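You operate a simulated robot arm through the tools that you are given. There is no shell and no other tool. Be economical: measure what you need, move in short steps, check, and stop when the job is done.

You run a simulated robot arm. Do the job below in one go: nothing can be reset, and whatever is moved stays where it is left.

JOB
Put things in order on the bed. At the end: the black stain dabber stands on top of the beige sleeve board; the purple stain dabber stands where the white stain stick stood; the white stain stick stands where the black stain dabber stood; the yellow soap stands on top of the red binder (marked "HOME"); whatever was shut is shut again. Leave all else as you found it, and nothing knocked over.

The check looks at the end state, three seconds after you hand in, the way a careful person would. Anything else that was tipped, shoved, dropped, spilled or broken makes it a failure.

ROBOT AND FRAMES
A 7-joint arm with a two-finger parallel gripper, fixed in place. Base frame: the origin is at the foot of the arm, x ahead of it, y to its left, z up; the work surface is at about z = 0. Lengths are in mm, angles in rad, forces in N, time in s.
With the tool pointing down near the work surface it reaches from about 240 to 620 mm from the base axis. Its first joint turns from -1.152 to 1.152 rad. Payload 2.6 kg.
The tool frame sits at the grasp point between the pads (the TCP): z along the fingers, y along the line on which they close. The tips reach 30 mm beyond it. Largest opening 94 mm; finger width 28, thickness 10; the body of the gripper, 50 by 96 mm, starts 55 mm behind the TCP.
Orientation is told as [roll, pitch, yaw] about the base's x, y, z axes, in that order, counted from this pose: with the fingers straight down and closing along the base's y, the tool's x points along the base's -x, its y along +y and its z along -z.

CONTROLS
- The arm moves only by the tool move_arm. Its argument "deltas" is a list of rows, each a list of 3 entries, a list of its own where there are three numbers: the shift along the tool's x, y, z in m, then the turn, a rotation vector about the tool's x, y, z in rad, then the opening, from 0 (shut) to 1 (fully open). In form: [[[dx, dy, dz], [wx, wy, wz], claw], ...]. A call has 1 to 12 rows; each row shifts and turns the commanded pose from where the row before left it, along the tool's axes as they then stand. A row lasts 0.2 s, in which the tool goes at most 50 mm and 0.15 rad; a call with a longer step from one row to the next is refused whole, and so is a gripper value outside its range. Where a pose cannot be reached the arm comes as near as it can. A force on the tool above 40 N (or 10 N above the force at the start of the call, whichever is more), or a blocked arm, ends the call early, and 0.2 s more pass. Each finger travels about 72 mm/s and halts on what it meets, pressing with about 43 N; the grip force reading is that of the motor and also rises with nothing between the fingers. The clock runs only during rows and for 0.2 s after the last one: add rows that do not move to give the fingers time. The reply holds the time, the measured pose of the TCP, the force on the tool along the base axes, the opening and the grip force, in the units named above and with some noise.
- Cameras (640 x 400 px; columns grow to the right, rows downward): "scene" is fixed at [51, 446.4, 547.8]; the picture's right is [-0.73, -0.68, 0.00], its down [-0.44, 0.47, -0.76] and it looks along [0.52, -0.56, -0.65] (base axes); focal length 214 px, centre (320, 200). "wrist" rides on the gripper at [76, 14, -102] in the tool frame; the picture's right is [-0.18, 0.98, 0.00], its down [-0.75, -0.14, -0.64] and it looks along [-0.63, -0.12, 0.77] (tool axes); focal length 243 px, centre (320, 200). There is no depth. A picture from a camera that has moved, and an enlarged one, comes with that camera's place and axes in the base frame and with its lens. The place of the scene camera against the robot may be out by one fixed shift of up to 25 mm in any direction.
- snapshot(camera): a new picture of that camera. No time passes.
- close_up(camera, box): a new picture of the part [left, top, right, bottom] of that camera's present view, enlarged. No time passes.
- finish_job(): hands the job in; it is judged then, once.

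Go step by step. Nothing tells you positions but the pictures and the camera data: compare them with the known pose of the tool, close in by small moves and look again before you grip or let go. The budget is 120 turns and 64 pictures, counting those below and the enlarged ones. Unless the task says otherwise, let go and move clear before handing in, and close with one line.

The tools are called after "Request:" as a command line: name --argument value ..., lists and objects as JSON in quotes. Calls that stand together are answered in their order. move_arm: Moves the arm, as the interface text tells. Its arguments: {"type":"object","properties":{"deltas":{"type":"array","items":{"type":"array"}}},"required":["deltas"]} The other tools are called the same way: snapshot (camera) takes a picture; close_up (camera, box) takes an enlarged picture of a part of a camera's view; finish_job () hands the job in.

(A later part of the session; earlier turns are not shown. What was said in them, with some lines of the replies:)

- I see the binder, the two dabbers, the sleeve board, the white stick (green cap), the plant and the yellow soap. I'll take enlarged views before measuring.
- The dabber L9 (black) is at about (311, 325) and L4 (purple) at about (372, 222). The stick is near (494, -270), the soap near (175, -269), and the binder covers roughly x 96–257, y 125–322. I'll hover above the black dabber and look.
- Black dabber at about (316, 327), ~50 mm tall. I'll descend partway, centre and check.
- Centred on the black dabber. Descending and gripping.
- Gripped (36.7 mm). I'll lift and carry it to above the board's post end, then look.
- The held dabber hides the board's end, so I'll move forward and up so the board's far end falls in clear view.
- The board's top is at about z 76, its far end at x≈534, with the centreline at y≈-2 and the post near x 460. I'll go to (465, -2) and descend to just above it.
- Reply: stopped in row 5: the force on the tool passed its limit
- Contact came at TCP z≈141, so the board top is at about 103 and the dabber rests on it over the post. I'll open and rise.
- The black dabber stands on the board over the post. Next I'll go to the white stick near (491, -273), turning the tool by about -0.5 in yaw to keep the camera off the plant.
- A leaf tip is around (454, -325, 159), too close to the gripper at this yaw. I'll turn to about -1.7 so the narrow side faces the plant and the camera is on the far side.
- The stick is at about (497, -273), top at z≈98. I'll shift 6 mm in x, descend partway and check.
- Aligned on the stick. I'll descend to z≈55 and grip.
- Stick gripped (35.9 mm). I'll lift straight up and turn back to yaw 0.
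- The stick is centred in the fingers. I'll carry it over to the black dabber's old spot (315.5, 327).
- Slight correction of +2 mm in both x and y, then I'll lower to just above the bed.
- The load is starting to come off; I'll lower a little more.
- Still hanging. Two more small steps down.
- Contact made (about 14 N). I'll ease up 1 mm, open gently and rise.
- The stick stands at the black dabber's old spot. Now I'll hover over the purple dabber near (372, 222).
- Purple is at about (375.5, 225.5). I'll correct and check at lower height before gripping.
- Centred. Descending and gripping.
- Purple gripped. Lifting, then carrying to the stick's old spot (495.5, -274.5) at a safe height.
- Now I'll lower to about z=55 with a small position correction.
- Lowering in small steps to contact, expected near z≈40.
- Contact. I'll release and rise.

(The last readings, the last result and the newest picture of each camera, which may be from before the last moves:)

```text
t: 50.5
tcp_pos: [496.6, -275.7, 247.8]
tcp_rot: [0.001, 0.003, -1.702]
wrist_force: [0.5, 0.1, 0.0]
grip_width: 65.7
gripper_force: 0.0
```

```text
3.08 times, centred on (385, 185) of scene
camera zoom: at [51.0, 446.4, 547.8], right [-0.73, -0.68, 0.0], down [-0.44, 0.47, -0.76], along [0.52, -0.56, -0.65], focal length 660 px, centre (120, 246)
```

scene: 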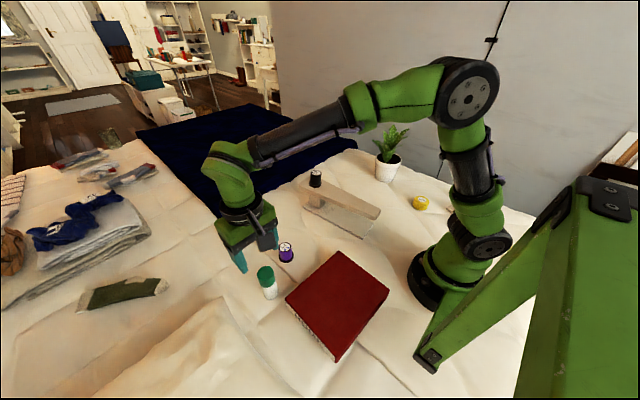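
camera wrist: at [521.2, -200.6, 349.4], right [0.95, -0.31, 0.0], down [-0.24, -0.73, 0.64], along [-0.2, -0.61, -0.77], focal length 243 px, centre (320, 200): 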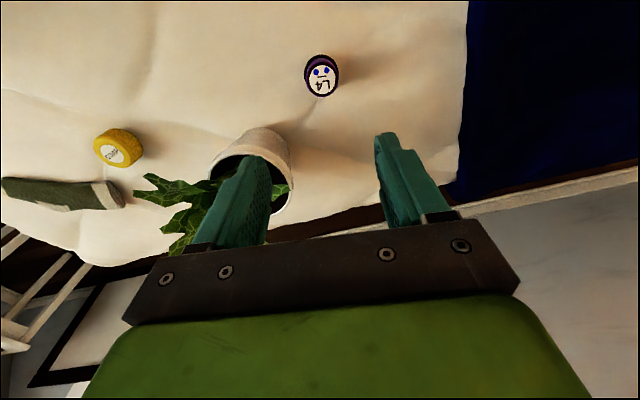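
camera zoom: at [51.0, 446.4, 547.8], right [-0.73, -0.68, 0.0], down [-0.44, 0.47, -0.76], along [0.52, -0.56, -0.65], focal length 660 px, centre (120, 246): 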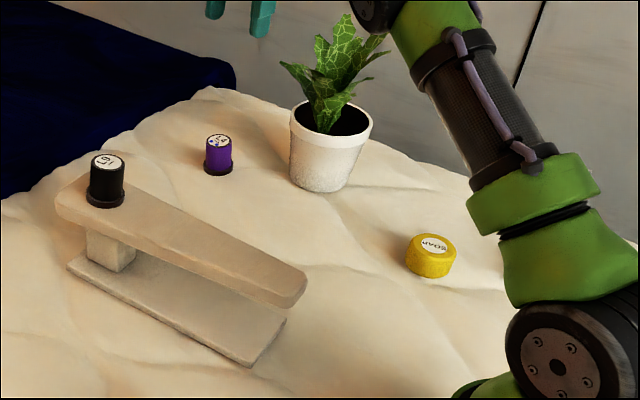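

Purple is in the stick's old place. Next the soap near (190, -271): I'll route well clear of the plant by pulling back first, then swinging round.

Request:
move_arm --deltas '[[[0.0353, -0.0197, 0], [0, 0, 0], 0.8], [[0.0353, -0.0197, 0], [0, 0, 0], 0.9], [[0.0353, -0.0197, 0], [0, 0, 0], 1], [[0.0353, -0.0197, 0], [0, 0, 0], 1], [[-0.0038, -0.0372, 0], [0, 0, 0], 1], [[-0.0038, -0.0372, 0], [0, 0, 0], 1], [[-0.0038, -0.0372, 0], [0, 0, 0], 1], [[-0.0038, -0.0372, 0], [0, 0, 0], 1], [[-0.0038, -0.0372, 0], [0, 0, 0], 1]]'

Request:
move_arm --deltas '[[[0, 0, 0], [0, 0, -0.14], 1], [[0, 0, 0], [0, 0, -0.14], 1], [[0, 0, 0], [0, 0, -0.14], 1], [[0, 0, 0], [0, 0, -0.14], 1], [[0, 0, 0], [0, 0, -0.14], 1]]'

Request:
snapshot --camera "wrist"

Request:
snapshot --camera "scene"

```text
t: 52.5
tcp_pos: [248.7, -122.1, 247.8]
tcp_rot: [0.003, 0.001, -1.703]
wrist_force: [-0.2, 0.1, 0.2]
grip_width: 94.0
gripper_force: 0.0
```

```text
t: 53.7
tcp_pos: [249.6, -119.8, 248.2]
tcp_rot: [0.003, -0.001, -0.998]
wrist_force: [-0.6, -0.3, 0.5]
grip_width: 94.4
gripper_force: 0.1
```

```text
26 pictures are left
camera wrist: at [221.6, -46.6, 350.0], right [0.93, 0.38, 0.0], down [0.29, -0.71, 0.64], along [0.24, -0.59, -0.77], focal length 243 px, centre (320, 200)
```

wrist: 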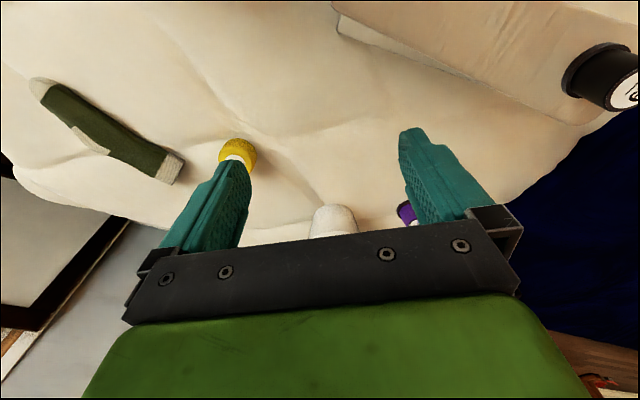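

```text
25 pictures are left
```

scene: 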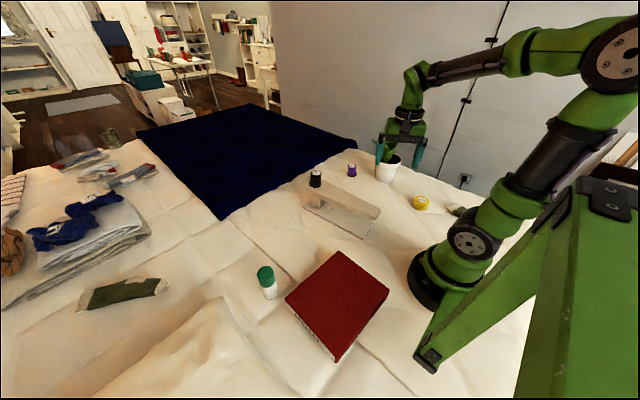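

Soap at about (174, -265). Hovering over it.

Request:
move_arm --deltas '[[[-0.0204, -0.0354, 0], [0, 0, 0], 1], [[-0.0204, -0.0354, 0.01], [0, 0, 0], 1], [[-0.0204, -0.0354, 0.02], [0, 0, 0], 1], [[-0.0204, -0.0354, 0.02], [0, 0, 0], 1]]'

Request:
snapshot --camera "wrist"

```text
t: 54.7
tcp_pos: [179.9, -266.7, 198.1]
tcp_rot: [0.002, 0.001, -1.0]
wrist_force: [0.3, 0.4, -0.8]
grip_width: 94.2
gripper_force: 0.1
```

```text
24 pictures are left
camera wrist: at [150.7, -193.0, 299.4], right [0.93, 0.38, 0.0], down [0.29, -0.71, 0.64], along [0.24, -0.59, -0.77], focal length 243 px, centre (320, 200)
```

wrist: 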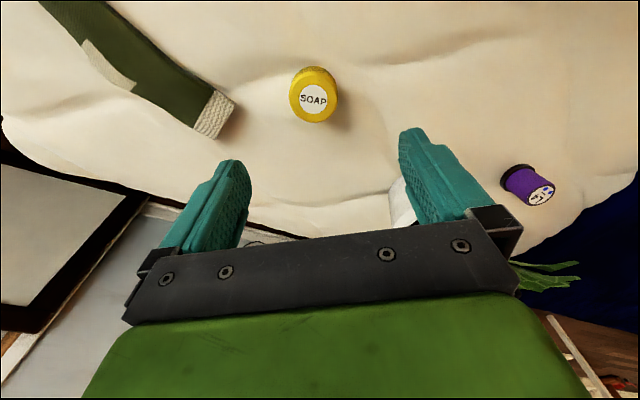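

Soap refined to about (174.5, -272), about 50 mm wide. I'll correct and descend partway.

Request:
move_arm --deltas '[[[-0.0016, -0.0076, 0.03], [0, 0, 0], 0.9], [[0, 0, 0.04], [0, 0, 0], 0.9], [[0, 0, 0.04], [0, 0, 0], 0.9], [[0, 0, 0], [0, 0, 0], 0.9]]'

Request:
snapshot --camera "wrist"

```text
t: 55.7
tcp_pos: [169.9, -270.0, 88.3]
tcp_rot: [0.004, 0.001, -1.002]
wrist_force: [0.0, 0.3, -0.3]
grip_width: 84.6
gripper_force: 0.0
```

```text
23 pictures are left
camera wrist: at [141.9, -196.6, 189.4], right [0.93, 0.37, 0.0], down [0.29, -0.71, 0.64], along [0.24, -0.59, -0.77], focal length 243 px, centre (320, 200)
```

wrist: 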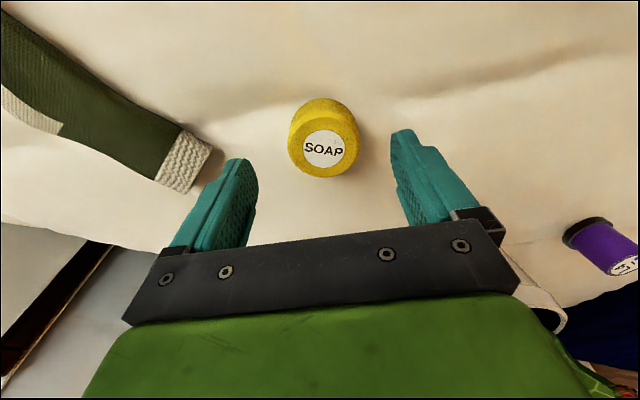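

Small correction and descending to grip the soap.

Request:
move_arm --deltas '[[[-0.005, 0.002, 0.02], [0, 0, 0], 0.9], [[0, 0, 0.02], [0, 0, 0], 0.9], [[0, 0, 0.011], [0, 0, 0], 0.9], [[0, 0, 0], [0, 0, 0], 0.9]]'

Request:
snapshot --camera "wrist"

```text
t: 56.7
tcp_pos: [174.2, -272.3, 37.7]
tcp_rot: [0.001, -0.001, -1.002]
wrist_force: [0.2, -0.2, 0.1]
grip_width: 84.7
gripper_force: 0.0
```

```text
22 pictures are left
camera wrist: at [145.6, -199.7, 139.6], right [0.93, 0.37, 0.0], down [0.29, -0.71, 0.64], along [0.24, -0.59, -0.77], focal length 243 px, centre (320, 200)
```

wrist: 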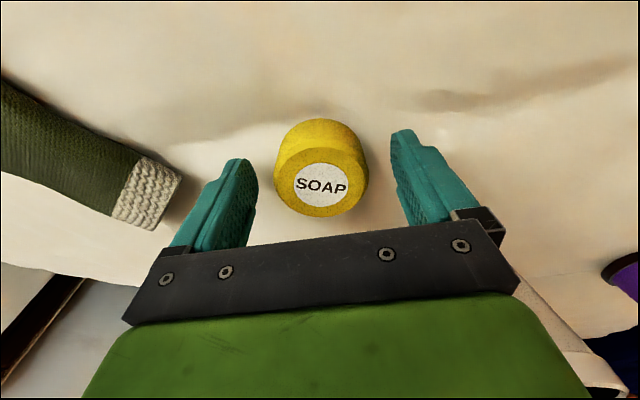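

Aligned. I'll lower 2 mm and close.

Request:
move_arm --deltas '[[[-0.001, 0, 0.002], [0, 0, 0], 0.9], [[0, 0, 0], [0, 0, 0], 0.65], [[0, 0, 0], [0, 0, 0], 0.4], [[0, 0, 0], [0, 0, 0], 0.35], [[0, 0, 0], [0, 0, 0], 0.35]]'

Request:
move_arm --deltas '[[[0, 0, -0.02], [0, 0, 0], 0.35], [[0, 0, -0.03], [0, 0, 0], 0.35], [[0, 0, -0.04], [0, 0, 0], 0.35], [[0, 0, -0.04], [0, 0, 0], 0.35], [[0, 0, -0.04], [0, 0, 0], 0.35]]'

Request:
snapshot --camera "wrist"

```text
t: 57.9
tcp_pos: [175.1, -273.5, 36.4]
tcp_rot: [0.002, 0.003, -1.002]
wrist_force: [-1.1, 0.2, 0.0]
grip_width: 52.8
gripper_force: 43.2
```

```text
t: 59.1
tcp_pos: [173.9, -272.5, 204.5]
tcp_rot: [0.003, 0.002, -1.0]
wrist_force: [-0.4, -0.1, -1.1]
grip_width: 52.9
gripper_force: 42.7
```

```text
21 pictures are left
camera wrist: at [145.6, -200.3, 306.1], right [0.93, 0.37, 0.0], down [0.29, -0.71, 0.64], along [0.24, -0.59, -0.77], focal length 243 px, centre (320, 200)
```

wrist: 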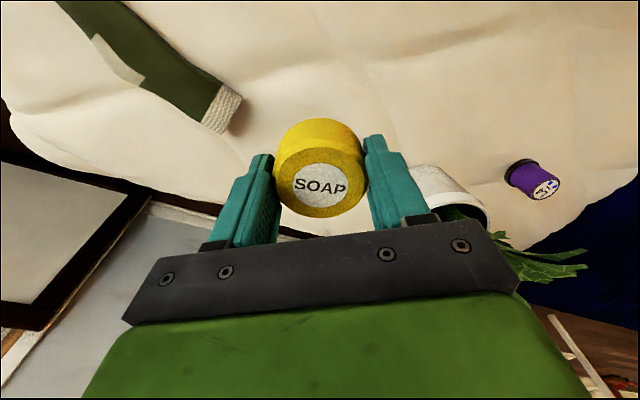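

Soap held level. I'll swing it around in front of the base at safe height and turn to yaw 0.

Request:
move_arm --deltas '[[[0.0116, 0.0374, -0.004], [0, 0, 0], 0.35], [[0.0116, 0.0374, -0.004], [0, 0, 0], 0.35], [[0.0116, 0.0374, -0.004], [0, 0, 0], 0.35], [[0.0116, 0.0374, -0.004], [0, 0, 0], 0.35], [[0.0116, 0.0374, -0.004], [0, 0, 0], 0.35], [[0.0306, 0.0276, 0], [0, 0, 0], 0.35], [[0.0306, 0.0276, 0], [0, 0, 0], 0.35], [[0.0306, 0.0276, 0], [0, 0, 0], 0.35]]'

Request:
move_arm --deltas '[[[0, 0, 0], [0, 0, -0.143], 0.35], [[0, 0, 0], [0, 0, -0.143], 0.35], [[0, 0, 0], [0, 0, -0.143], 0.35], [[0, 0, 0], [0, 0, -0.143], 0.35], [[0, 0, 0], [0, 0, -0.143], 0.35], [[0, 0, 0], [0, 0, -0.143], 0.35], [[0, 0, 0], [0, 0, -0.143], 0.35]]'

Request:
move_arm --deltas '[[[0.0067, 0.04, 0], [0, 0, 0], 0.35], [[0.0067, 0.04, 0], [0, 0, 0], 0.35], [[0.0067, 0.04, 0], [0, 0, 0], 0.35], [[0, 0, 0], [0, 0, 0], 0.35]]'

Request:
snapshot --camera "wrist"

```text
t: 60.9
tcp_pos: [319.2, -2.7, 226.2]
tcp_rot: [0.002, -0.001, -1.003]
wrist_force: [-0.2, -0.8, -0.9]
grip_width: 52.7
gripper_force: 43.5
```

```text
t: 62.5
tcp_pos: [320.4, -3.9, 226.3]
tcp_rot: [0.003, -0.003, 0.002]
wrist_force: [-0.1, -0.8, -0.8]
grip_width: 52.9
gripper_force: 43.0
```

```text
t: 63.5
tcp_pos: [300.3, 116.2, 226.9]
tcp_rot: [0.002, -0.001, -0.003]
wrist_force: [0.0, -0.9, -0.3]
grip_width: 52.7
gripper_force: 43.2
```

```text
20 pictures are left
camera wrist: at [225.1, 131.7, 328.4], right [0.19, 0.98, 0.0], down [0.75, -0.14, 0.64], along [0.63, -0.12, -0.77], focal length 243 px, centre (320, 200)
```

wrist: 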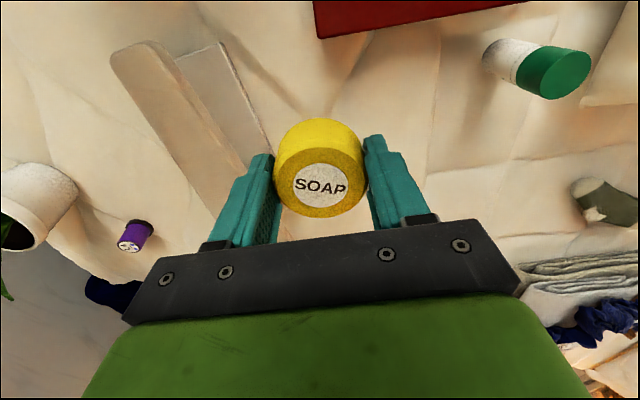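

The binder's near corner checks at about (255, 122). I'll move over the binder's centre (190, 222) and lower partway.

Request:
move_arm --deltas '[[[0.0276, 0.0264, 0], [0, 0, 0], 0.35], [[0.0276, 0.0264, 0], [0, 0, 0], 0.35], [[0.0276, 0.0264, 0], [0, 0, 0], 0.35], [[0.0276, 0.0264, 0], [0, 0, 0], 0.35], [[0, 0, 0.03], [0, 0, 0], 0.35], [[0, 0, 0.03], [0, 0, 0], 0.35], [[0, 0, 0.03], [0, 0, 0], 0.35], [[0, 0, 0], [0, 0, 0], 0.35]]'

Request:
close_up --camera "scene" --box '[240, 220, 420, 370]'

Request:
snapshot --camera "wrist"

```text
t: 65.3
tcp_pos: [190.4, 223.8, 135.8]
tcp_rot: [0.002, -0.001, -0.001]
wrist_force: [0.7, 0.3, -0.4]
grip_width: 52.5
gripper_force: 43.5
```

```text
2.67 times, centred on (330, 295) of scene
camera zoom: at [51.0, 446.4, 547.8], right [-0.73, -0.68, 0.0], down [-0.44, 0.47, -0.76], along [0.52, -0.56, -0.65], focal length 572 px, centre (293, -53)
```

zoom: 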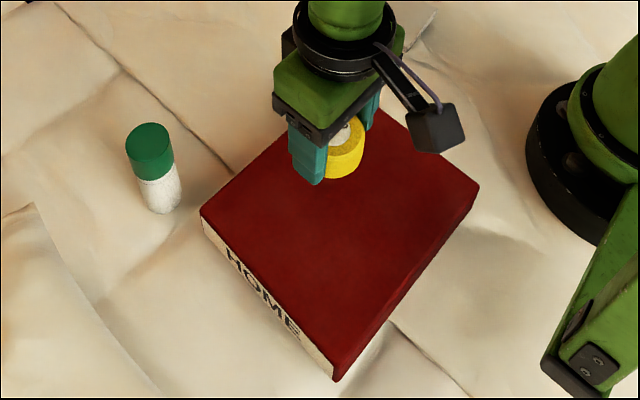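

```text
18 pictures are left
camera wrist: at [115.4, 238.8, 237.9], right [0.19, 0.98, 0.0], down [0.75, -0.14, 0.64], along [0.63, -0.12, -0.77], focal length 243 px, centre (320, 200)
```

wrist: 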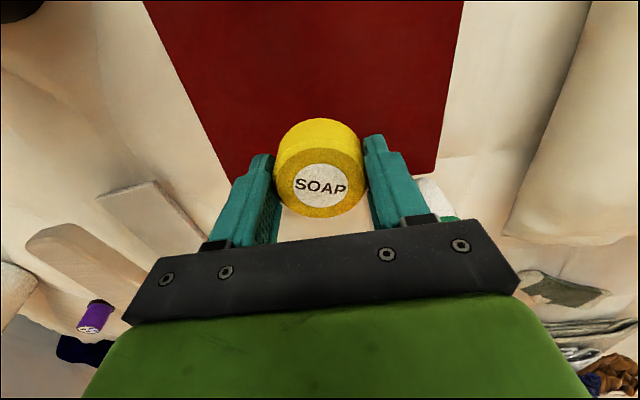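

Over the binder. Lowering gradually.

Request:
move_arm --deltas '[[[0, 0, 0.012], [0, 0, 0], 0.35], [[0, 0, 0.008], [0, 0, 0], 0.35], [[0, 0, 0], [0, 0, 0], 0.35]]'

Request:
close_up --camera "scene" --box '[240, 220, 420, 370]'

```text
t: 66.1
tcp_pos: [190.9, 223.8, 115.4]
tcp_rot: [0.001, -0.002, -0.002]
wrist_force: [0.3, 0.2, 0.2]
grip_width: 52.4
gripper_force: 43.1
```

```text
2.67 times, centred on (330, 295) of scene
camera zoom: at [51.0, 446.4, 547.8], right [-0.73, -0.68, 0.0], down [-0.44, 0.47, -0.76], along [0.52, -0.56, -0.65], focal length 572 px, centre (293, -53)
```

zoom: 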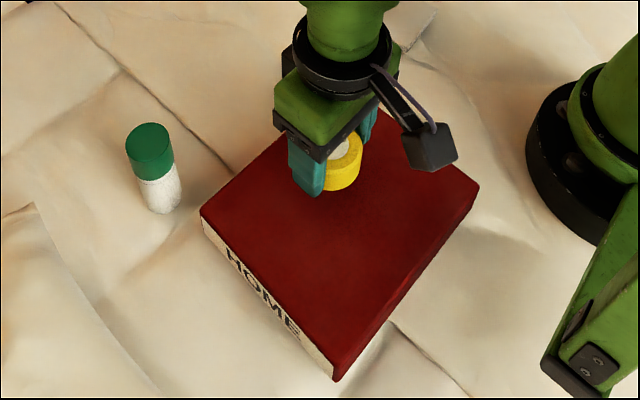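

Request:
move_arm --deltas '[[[0, 0, 0.005], [0, 0, 0], 0.35], [[0, 0, 0.005], [0, 0, 0], 0.35], [[0, 0, 0], [0, 0, 0], 0.35]]'

Request:
move_arm --deltas '[[[0, 0, 0.003], [0, 0, 0], 0.35], [[0, 0, 0.003], [0, 0, 0], 0.35], [[0, 0, 0], [0, 0, 0], 0.35]]'

Request:
close_up --camera "scene" --box '[290, 230, 390, 310]'

```text
t: 66.9
tcp_pos: [190.1, 223.1, 107.0]
tcp_rot: [0.001, -0.001, -0.001]
wrist_force: [0.1, 0.0, -0.4]
grip_width: 52.7
gripper_force: 43.8
```

```text
t: 67.7
tcp_pos: [190.5, 222.3, 99.3]
tcp_rot: [0.002, -0.001, 0.0]
wrist_force: [0.8, 0.4, 0.0]
grip_width: 52.7
gripper_force: 43.3
```

```text
5.00 times, centred on (340, 270) of scene
camera zoom: at [51.0, 446.4, 547.8], right [-0.73, -0.68, 0.0], down [-0.44, 0.47, -0.76], along [0.52, -0.56, -0.65], focal length 1072 px, centre (220, -150)
```

zoom: 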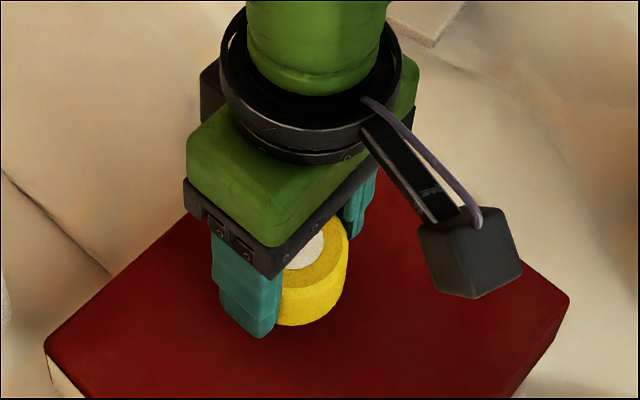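

Request:
move_arm --deltas '[[[0, 0, 0.003], [0, 0, 0], 0.35], [[0, 0, 0], [0, 0, 0], 0.35]]'

Request:
move_arm --deltas '[[[0, 0, 0.003], [0, 0, 0], 0.35], [[0, 0, 0], [0, 0, 0], 0.35]]'

Request:
move_arm --deltas '[[[0, 0, 0.002], [0, 0, 0], 0.35], [[0, 0, 0], [0, 0, 0], 0.35]]'

Request:
move_arm --deltas '[[[0, 0, 0.002], [0, 0, 0], 0.35], [[0, 0, 0], [0, 0, 0], 0.35]]'

```text
t: 68.3
tcp_pos: [189.8, 223.0, 96.3]
tcp_rot: [0.002, -0.002, -0.001]
wrist_force: [-0.1, 0.4, -0.9]
grip_width: 52.7
gripper_force: 43.2
```

```text
t: 68.9
tcp_pos: [190.6, 223.1, 92.3]
tcp_rot: [0.002, -0.002, -0.003]
wrist_force: [-0.4, -0.1, -0.6]
grip_width: 52.5
gripper_force: 42.8
```

```text
t: 69.5
tcp_pos: [192.0, 224.1, 91.3]
tcp_rot: [0.001, -0.001, 0.001]
wrist_force: [-0.5, 0.6, -0.5]
grip_width: 52.7
gripper_force: 43.3
```

```text
t: 70.1
tcp_pos: [190.5, 223.2, 88.8]
tcp_rot: [0.001, -0.002, 0.001]
wrist_force: [0.7, -0.5, -0.4]
grip_width: 52.5
gripper_force: 43.5
```

Request:
move_arm --deltas '[[[0, 0, 0.002], [0, 0, 0], 0.35], [[0, 0, 0], [0, 0, 0], 0.35]]'

Request:
move_arm --deltas '[[[0, 0, 0.0015], [0, 0, 0], 0.35], [[0, 0, 0], [0, 0, 0], 0.35]]'

Request:
close_up --camera "scene" --box '[290, 230, 390, 310]'

```text
t: 70.7
tcp_pos: [190.1, 223.8, 87.5]
tcp_rot: [0.002, -0.003, -0.004]
wrist_force: [0.3, -0.8, -0.6]
grip_width: 52.6
gripper_force: 43.2
```

```text
t: 71.3
tcp_pos: [190.2, 223.0, 87.2]
tcp_rot: [0.002, -0.001, -0.001]
wrist_force: [0.3, 1.1, -0.5]
grip_width: 52.5
gripper_force: 43.3
```

```text
5.00 times, centred on (340, 270) of scene
camera zoom: at [51.0, 446.4, 547.8], right [-0.73, -0.68, 0.0], down [-0.44, 0.47, -0.76], along [0.52, -0.56, -0.65], focal length 1072 px, centre (220, -150)
```

zoom: 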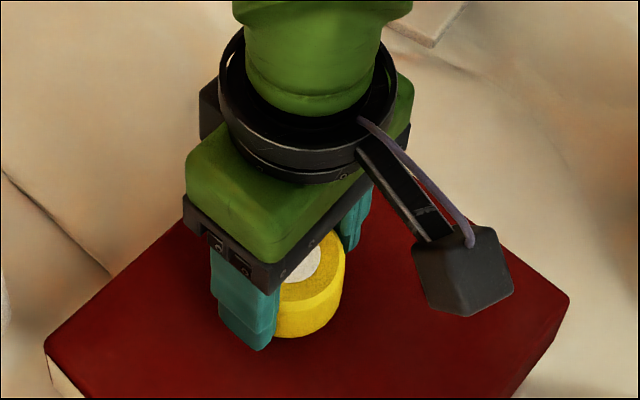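

Still no contact; continuing.

Request:
move_arm --deltas '[[[0, 0, 0.002], [0, 0, 0], 0.35], [[0, 0, 0], [0, 0, 0], 0.35]]'

Request:
move_arm --deltas '[[[0, 0, 0.002], [0, 0, 0], 0.35], [[0, 0, 0], [0, 0, 0], 0.35]]'

Request:
move_arm --deltas '[[[0, 0, 0.002], [0, 0, 0], 0.35], [[0, 0, 0], [0, 0, 0], 0.35]]'

```text
t: 71.9
tcp_pos: [190.6, 222.6, 83.2]
tcp_rot: [0.001, -0.002, -0.002]
wrist_force: [0.3, 0.0, -0.2]
grip_width: 52.6
gripper_force: 43.1
```

```text
t: 72.5
tcp_pos: [191.0, 223.6, 81.6]
tcp_rot: [0.002, -0.001, -0.002]
wrist_force: [0.2, -0.3, -1.0]
grip_width: 52.6
gripper_force: 43.0
```

```text
t: 73.2
tcp_pos: [191.6, 224.2, 82.2]
tcp_rot: [0.002, -0.002, -0.003]
wrist_force: [-1.4, -2.4, 8.8]
grip_width: 52.6
gripper_force: 43.1
stopped in row 2: the force on the tool passed its limit (the readings are from after the stop); the commanded pose is now the measured one
```

Contact with the binder top. Releasing and rising.

Request:
move_arm --deltas '[[[0, 0, 0], [0, 0, 0], 0.62], [[0, 0, 0], [0, 0, 0], 0.75], [[0, 0, 0], [0, 0, 0], 0.85], [[0, 0, 0], [0, 0, 0], 0.85], [[0, 0, -0.02], [0, 0, 0], 0.85], [[0, 0, -0.04], [0, 0, 0], 0.85], [[0, 0, -0.05], [0, 0, 0], 0.85], [[0, 0, -0.05], [0, 0, 0], 0.85], [[0, 0, -0.05], [0, 0, 0], 0.85]]'

Request:
move_arm --deltas '[[[-0.03, -0.03, -0.01], [0, 0, 0], 1], [[-0.03, -0.03, -0.01], [0, 0, 0], 1], [[-0.03, -0.03, -0.01], [0, 0, 0], 1], [[-0.03, -0.03, -0.01], [0, 0, 0], 1], [[-0.03, -0.03, -0.01], [0, 0, 0], 1], [[0, 0, 0], [0, 0, 0], 1]]'

Request:
snapshot --camera "scene"

Request:
close_up --camera "scene" --box '[240, 220, 420, 370]'

Request:
close_up --camera "scene" --box '[290, 120, 480, 250]'

```text
t: 75.2
tcp_pos: [191.1, 224.1, 296.6]
tcp_rot: [0.001, -0.004, -0.002]
wrist_force: [-0.4, 0.9, 0.3]
grip_width: 79.9
gripper_force: 0.0
```

```text
t: 76.6
tcp_pos: [337.6, 73.2, 342.0]
tcp_rot: [0.002, -0.003, -0.002]
wrist_force: [-0.3, 0.1, 0.3]
grip_width: 94.2
gripper_force: 0.0
```

```text
14 pictures are left
```

scene: 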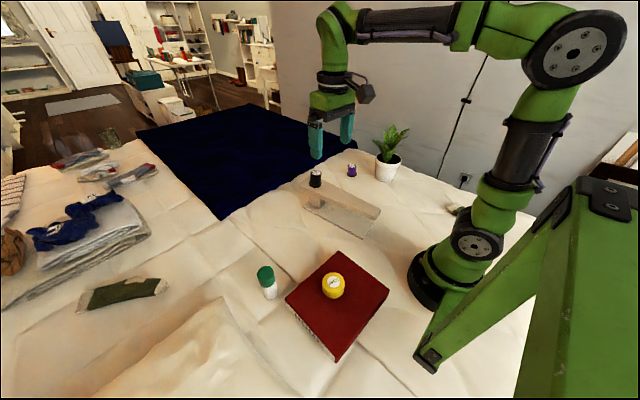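

```text
2.67 times, centred on (330, 295) of scene
camera zoom: at [51.0, 446.4, 547.8], right [-0.73, -0.68, 0.0], down [-0.44, 0.47, -0.76], along [0.52, -0.56, -0.65], focal length 572 px, centre (293, -53)
```

zoom: 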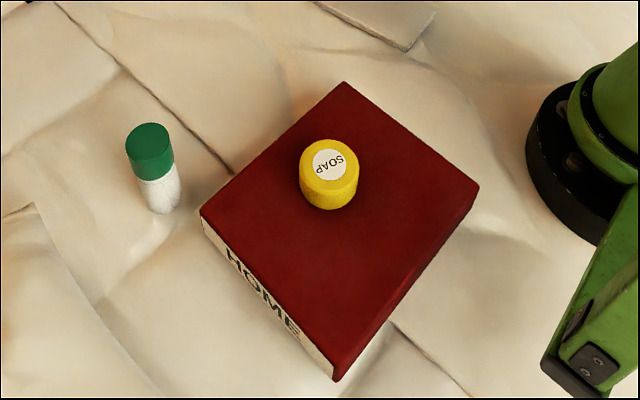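

```text
3.08 times, centred on (385, 185) of scene
camera zoom: at [51.0, 446.4, 547.8], right [-0.73, -0.68, 0.0], down [-0.44, 0.47, -0.76], along [0.52, -0.56, -0.65], focal length 660 px, centre (120, 246)
```

zoom: 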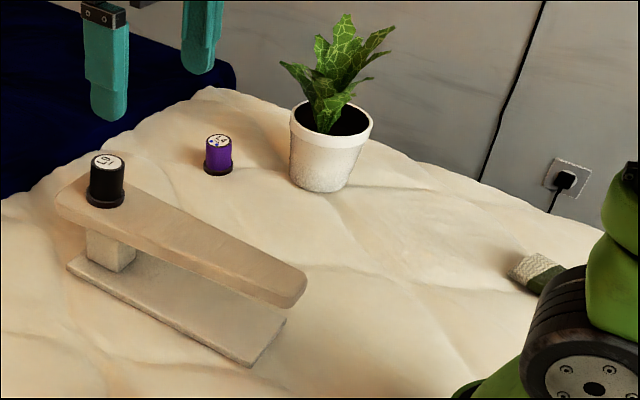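

Everything is in its asked place and upright, the binder, board and plant are unmoved, nothing was opened, and the arm is clear. Handing in.

Request:
finish_job

```text
The job is handed in.
```

I finished the job and handed it in: black dabber on the sleeve board, purple dabber in the stick's old spot, white stick in the black dabber's old spot, soap on the red binder, and in the last pictures nothing was knocked over.
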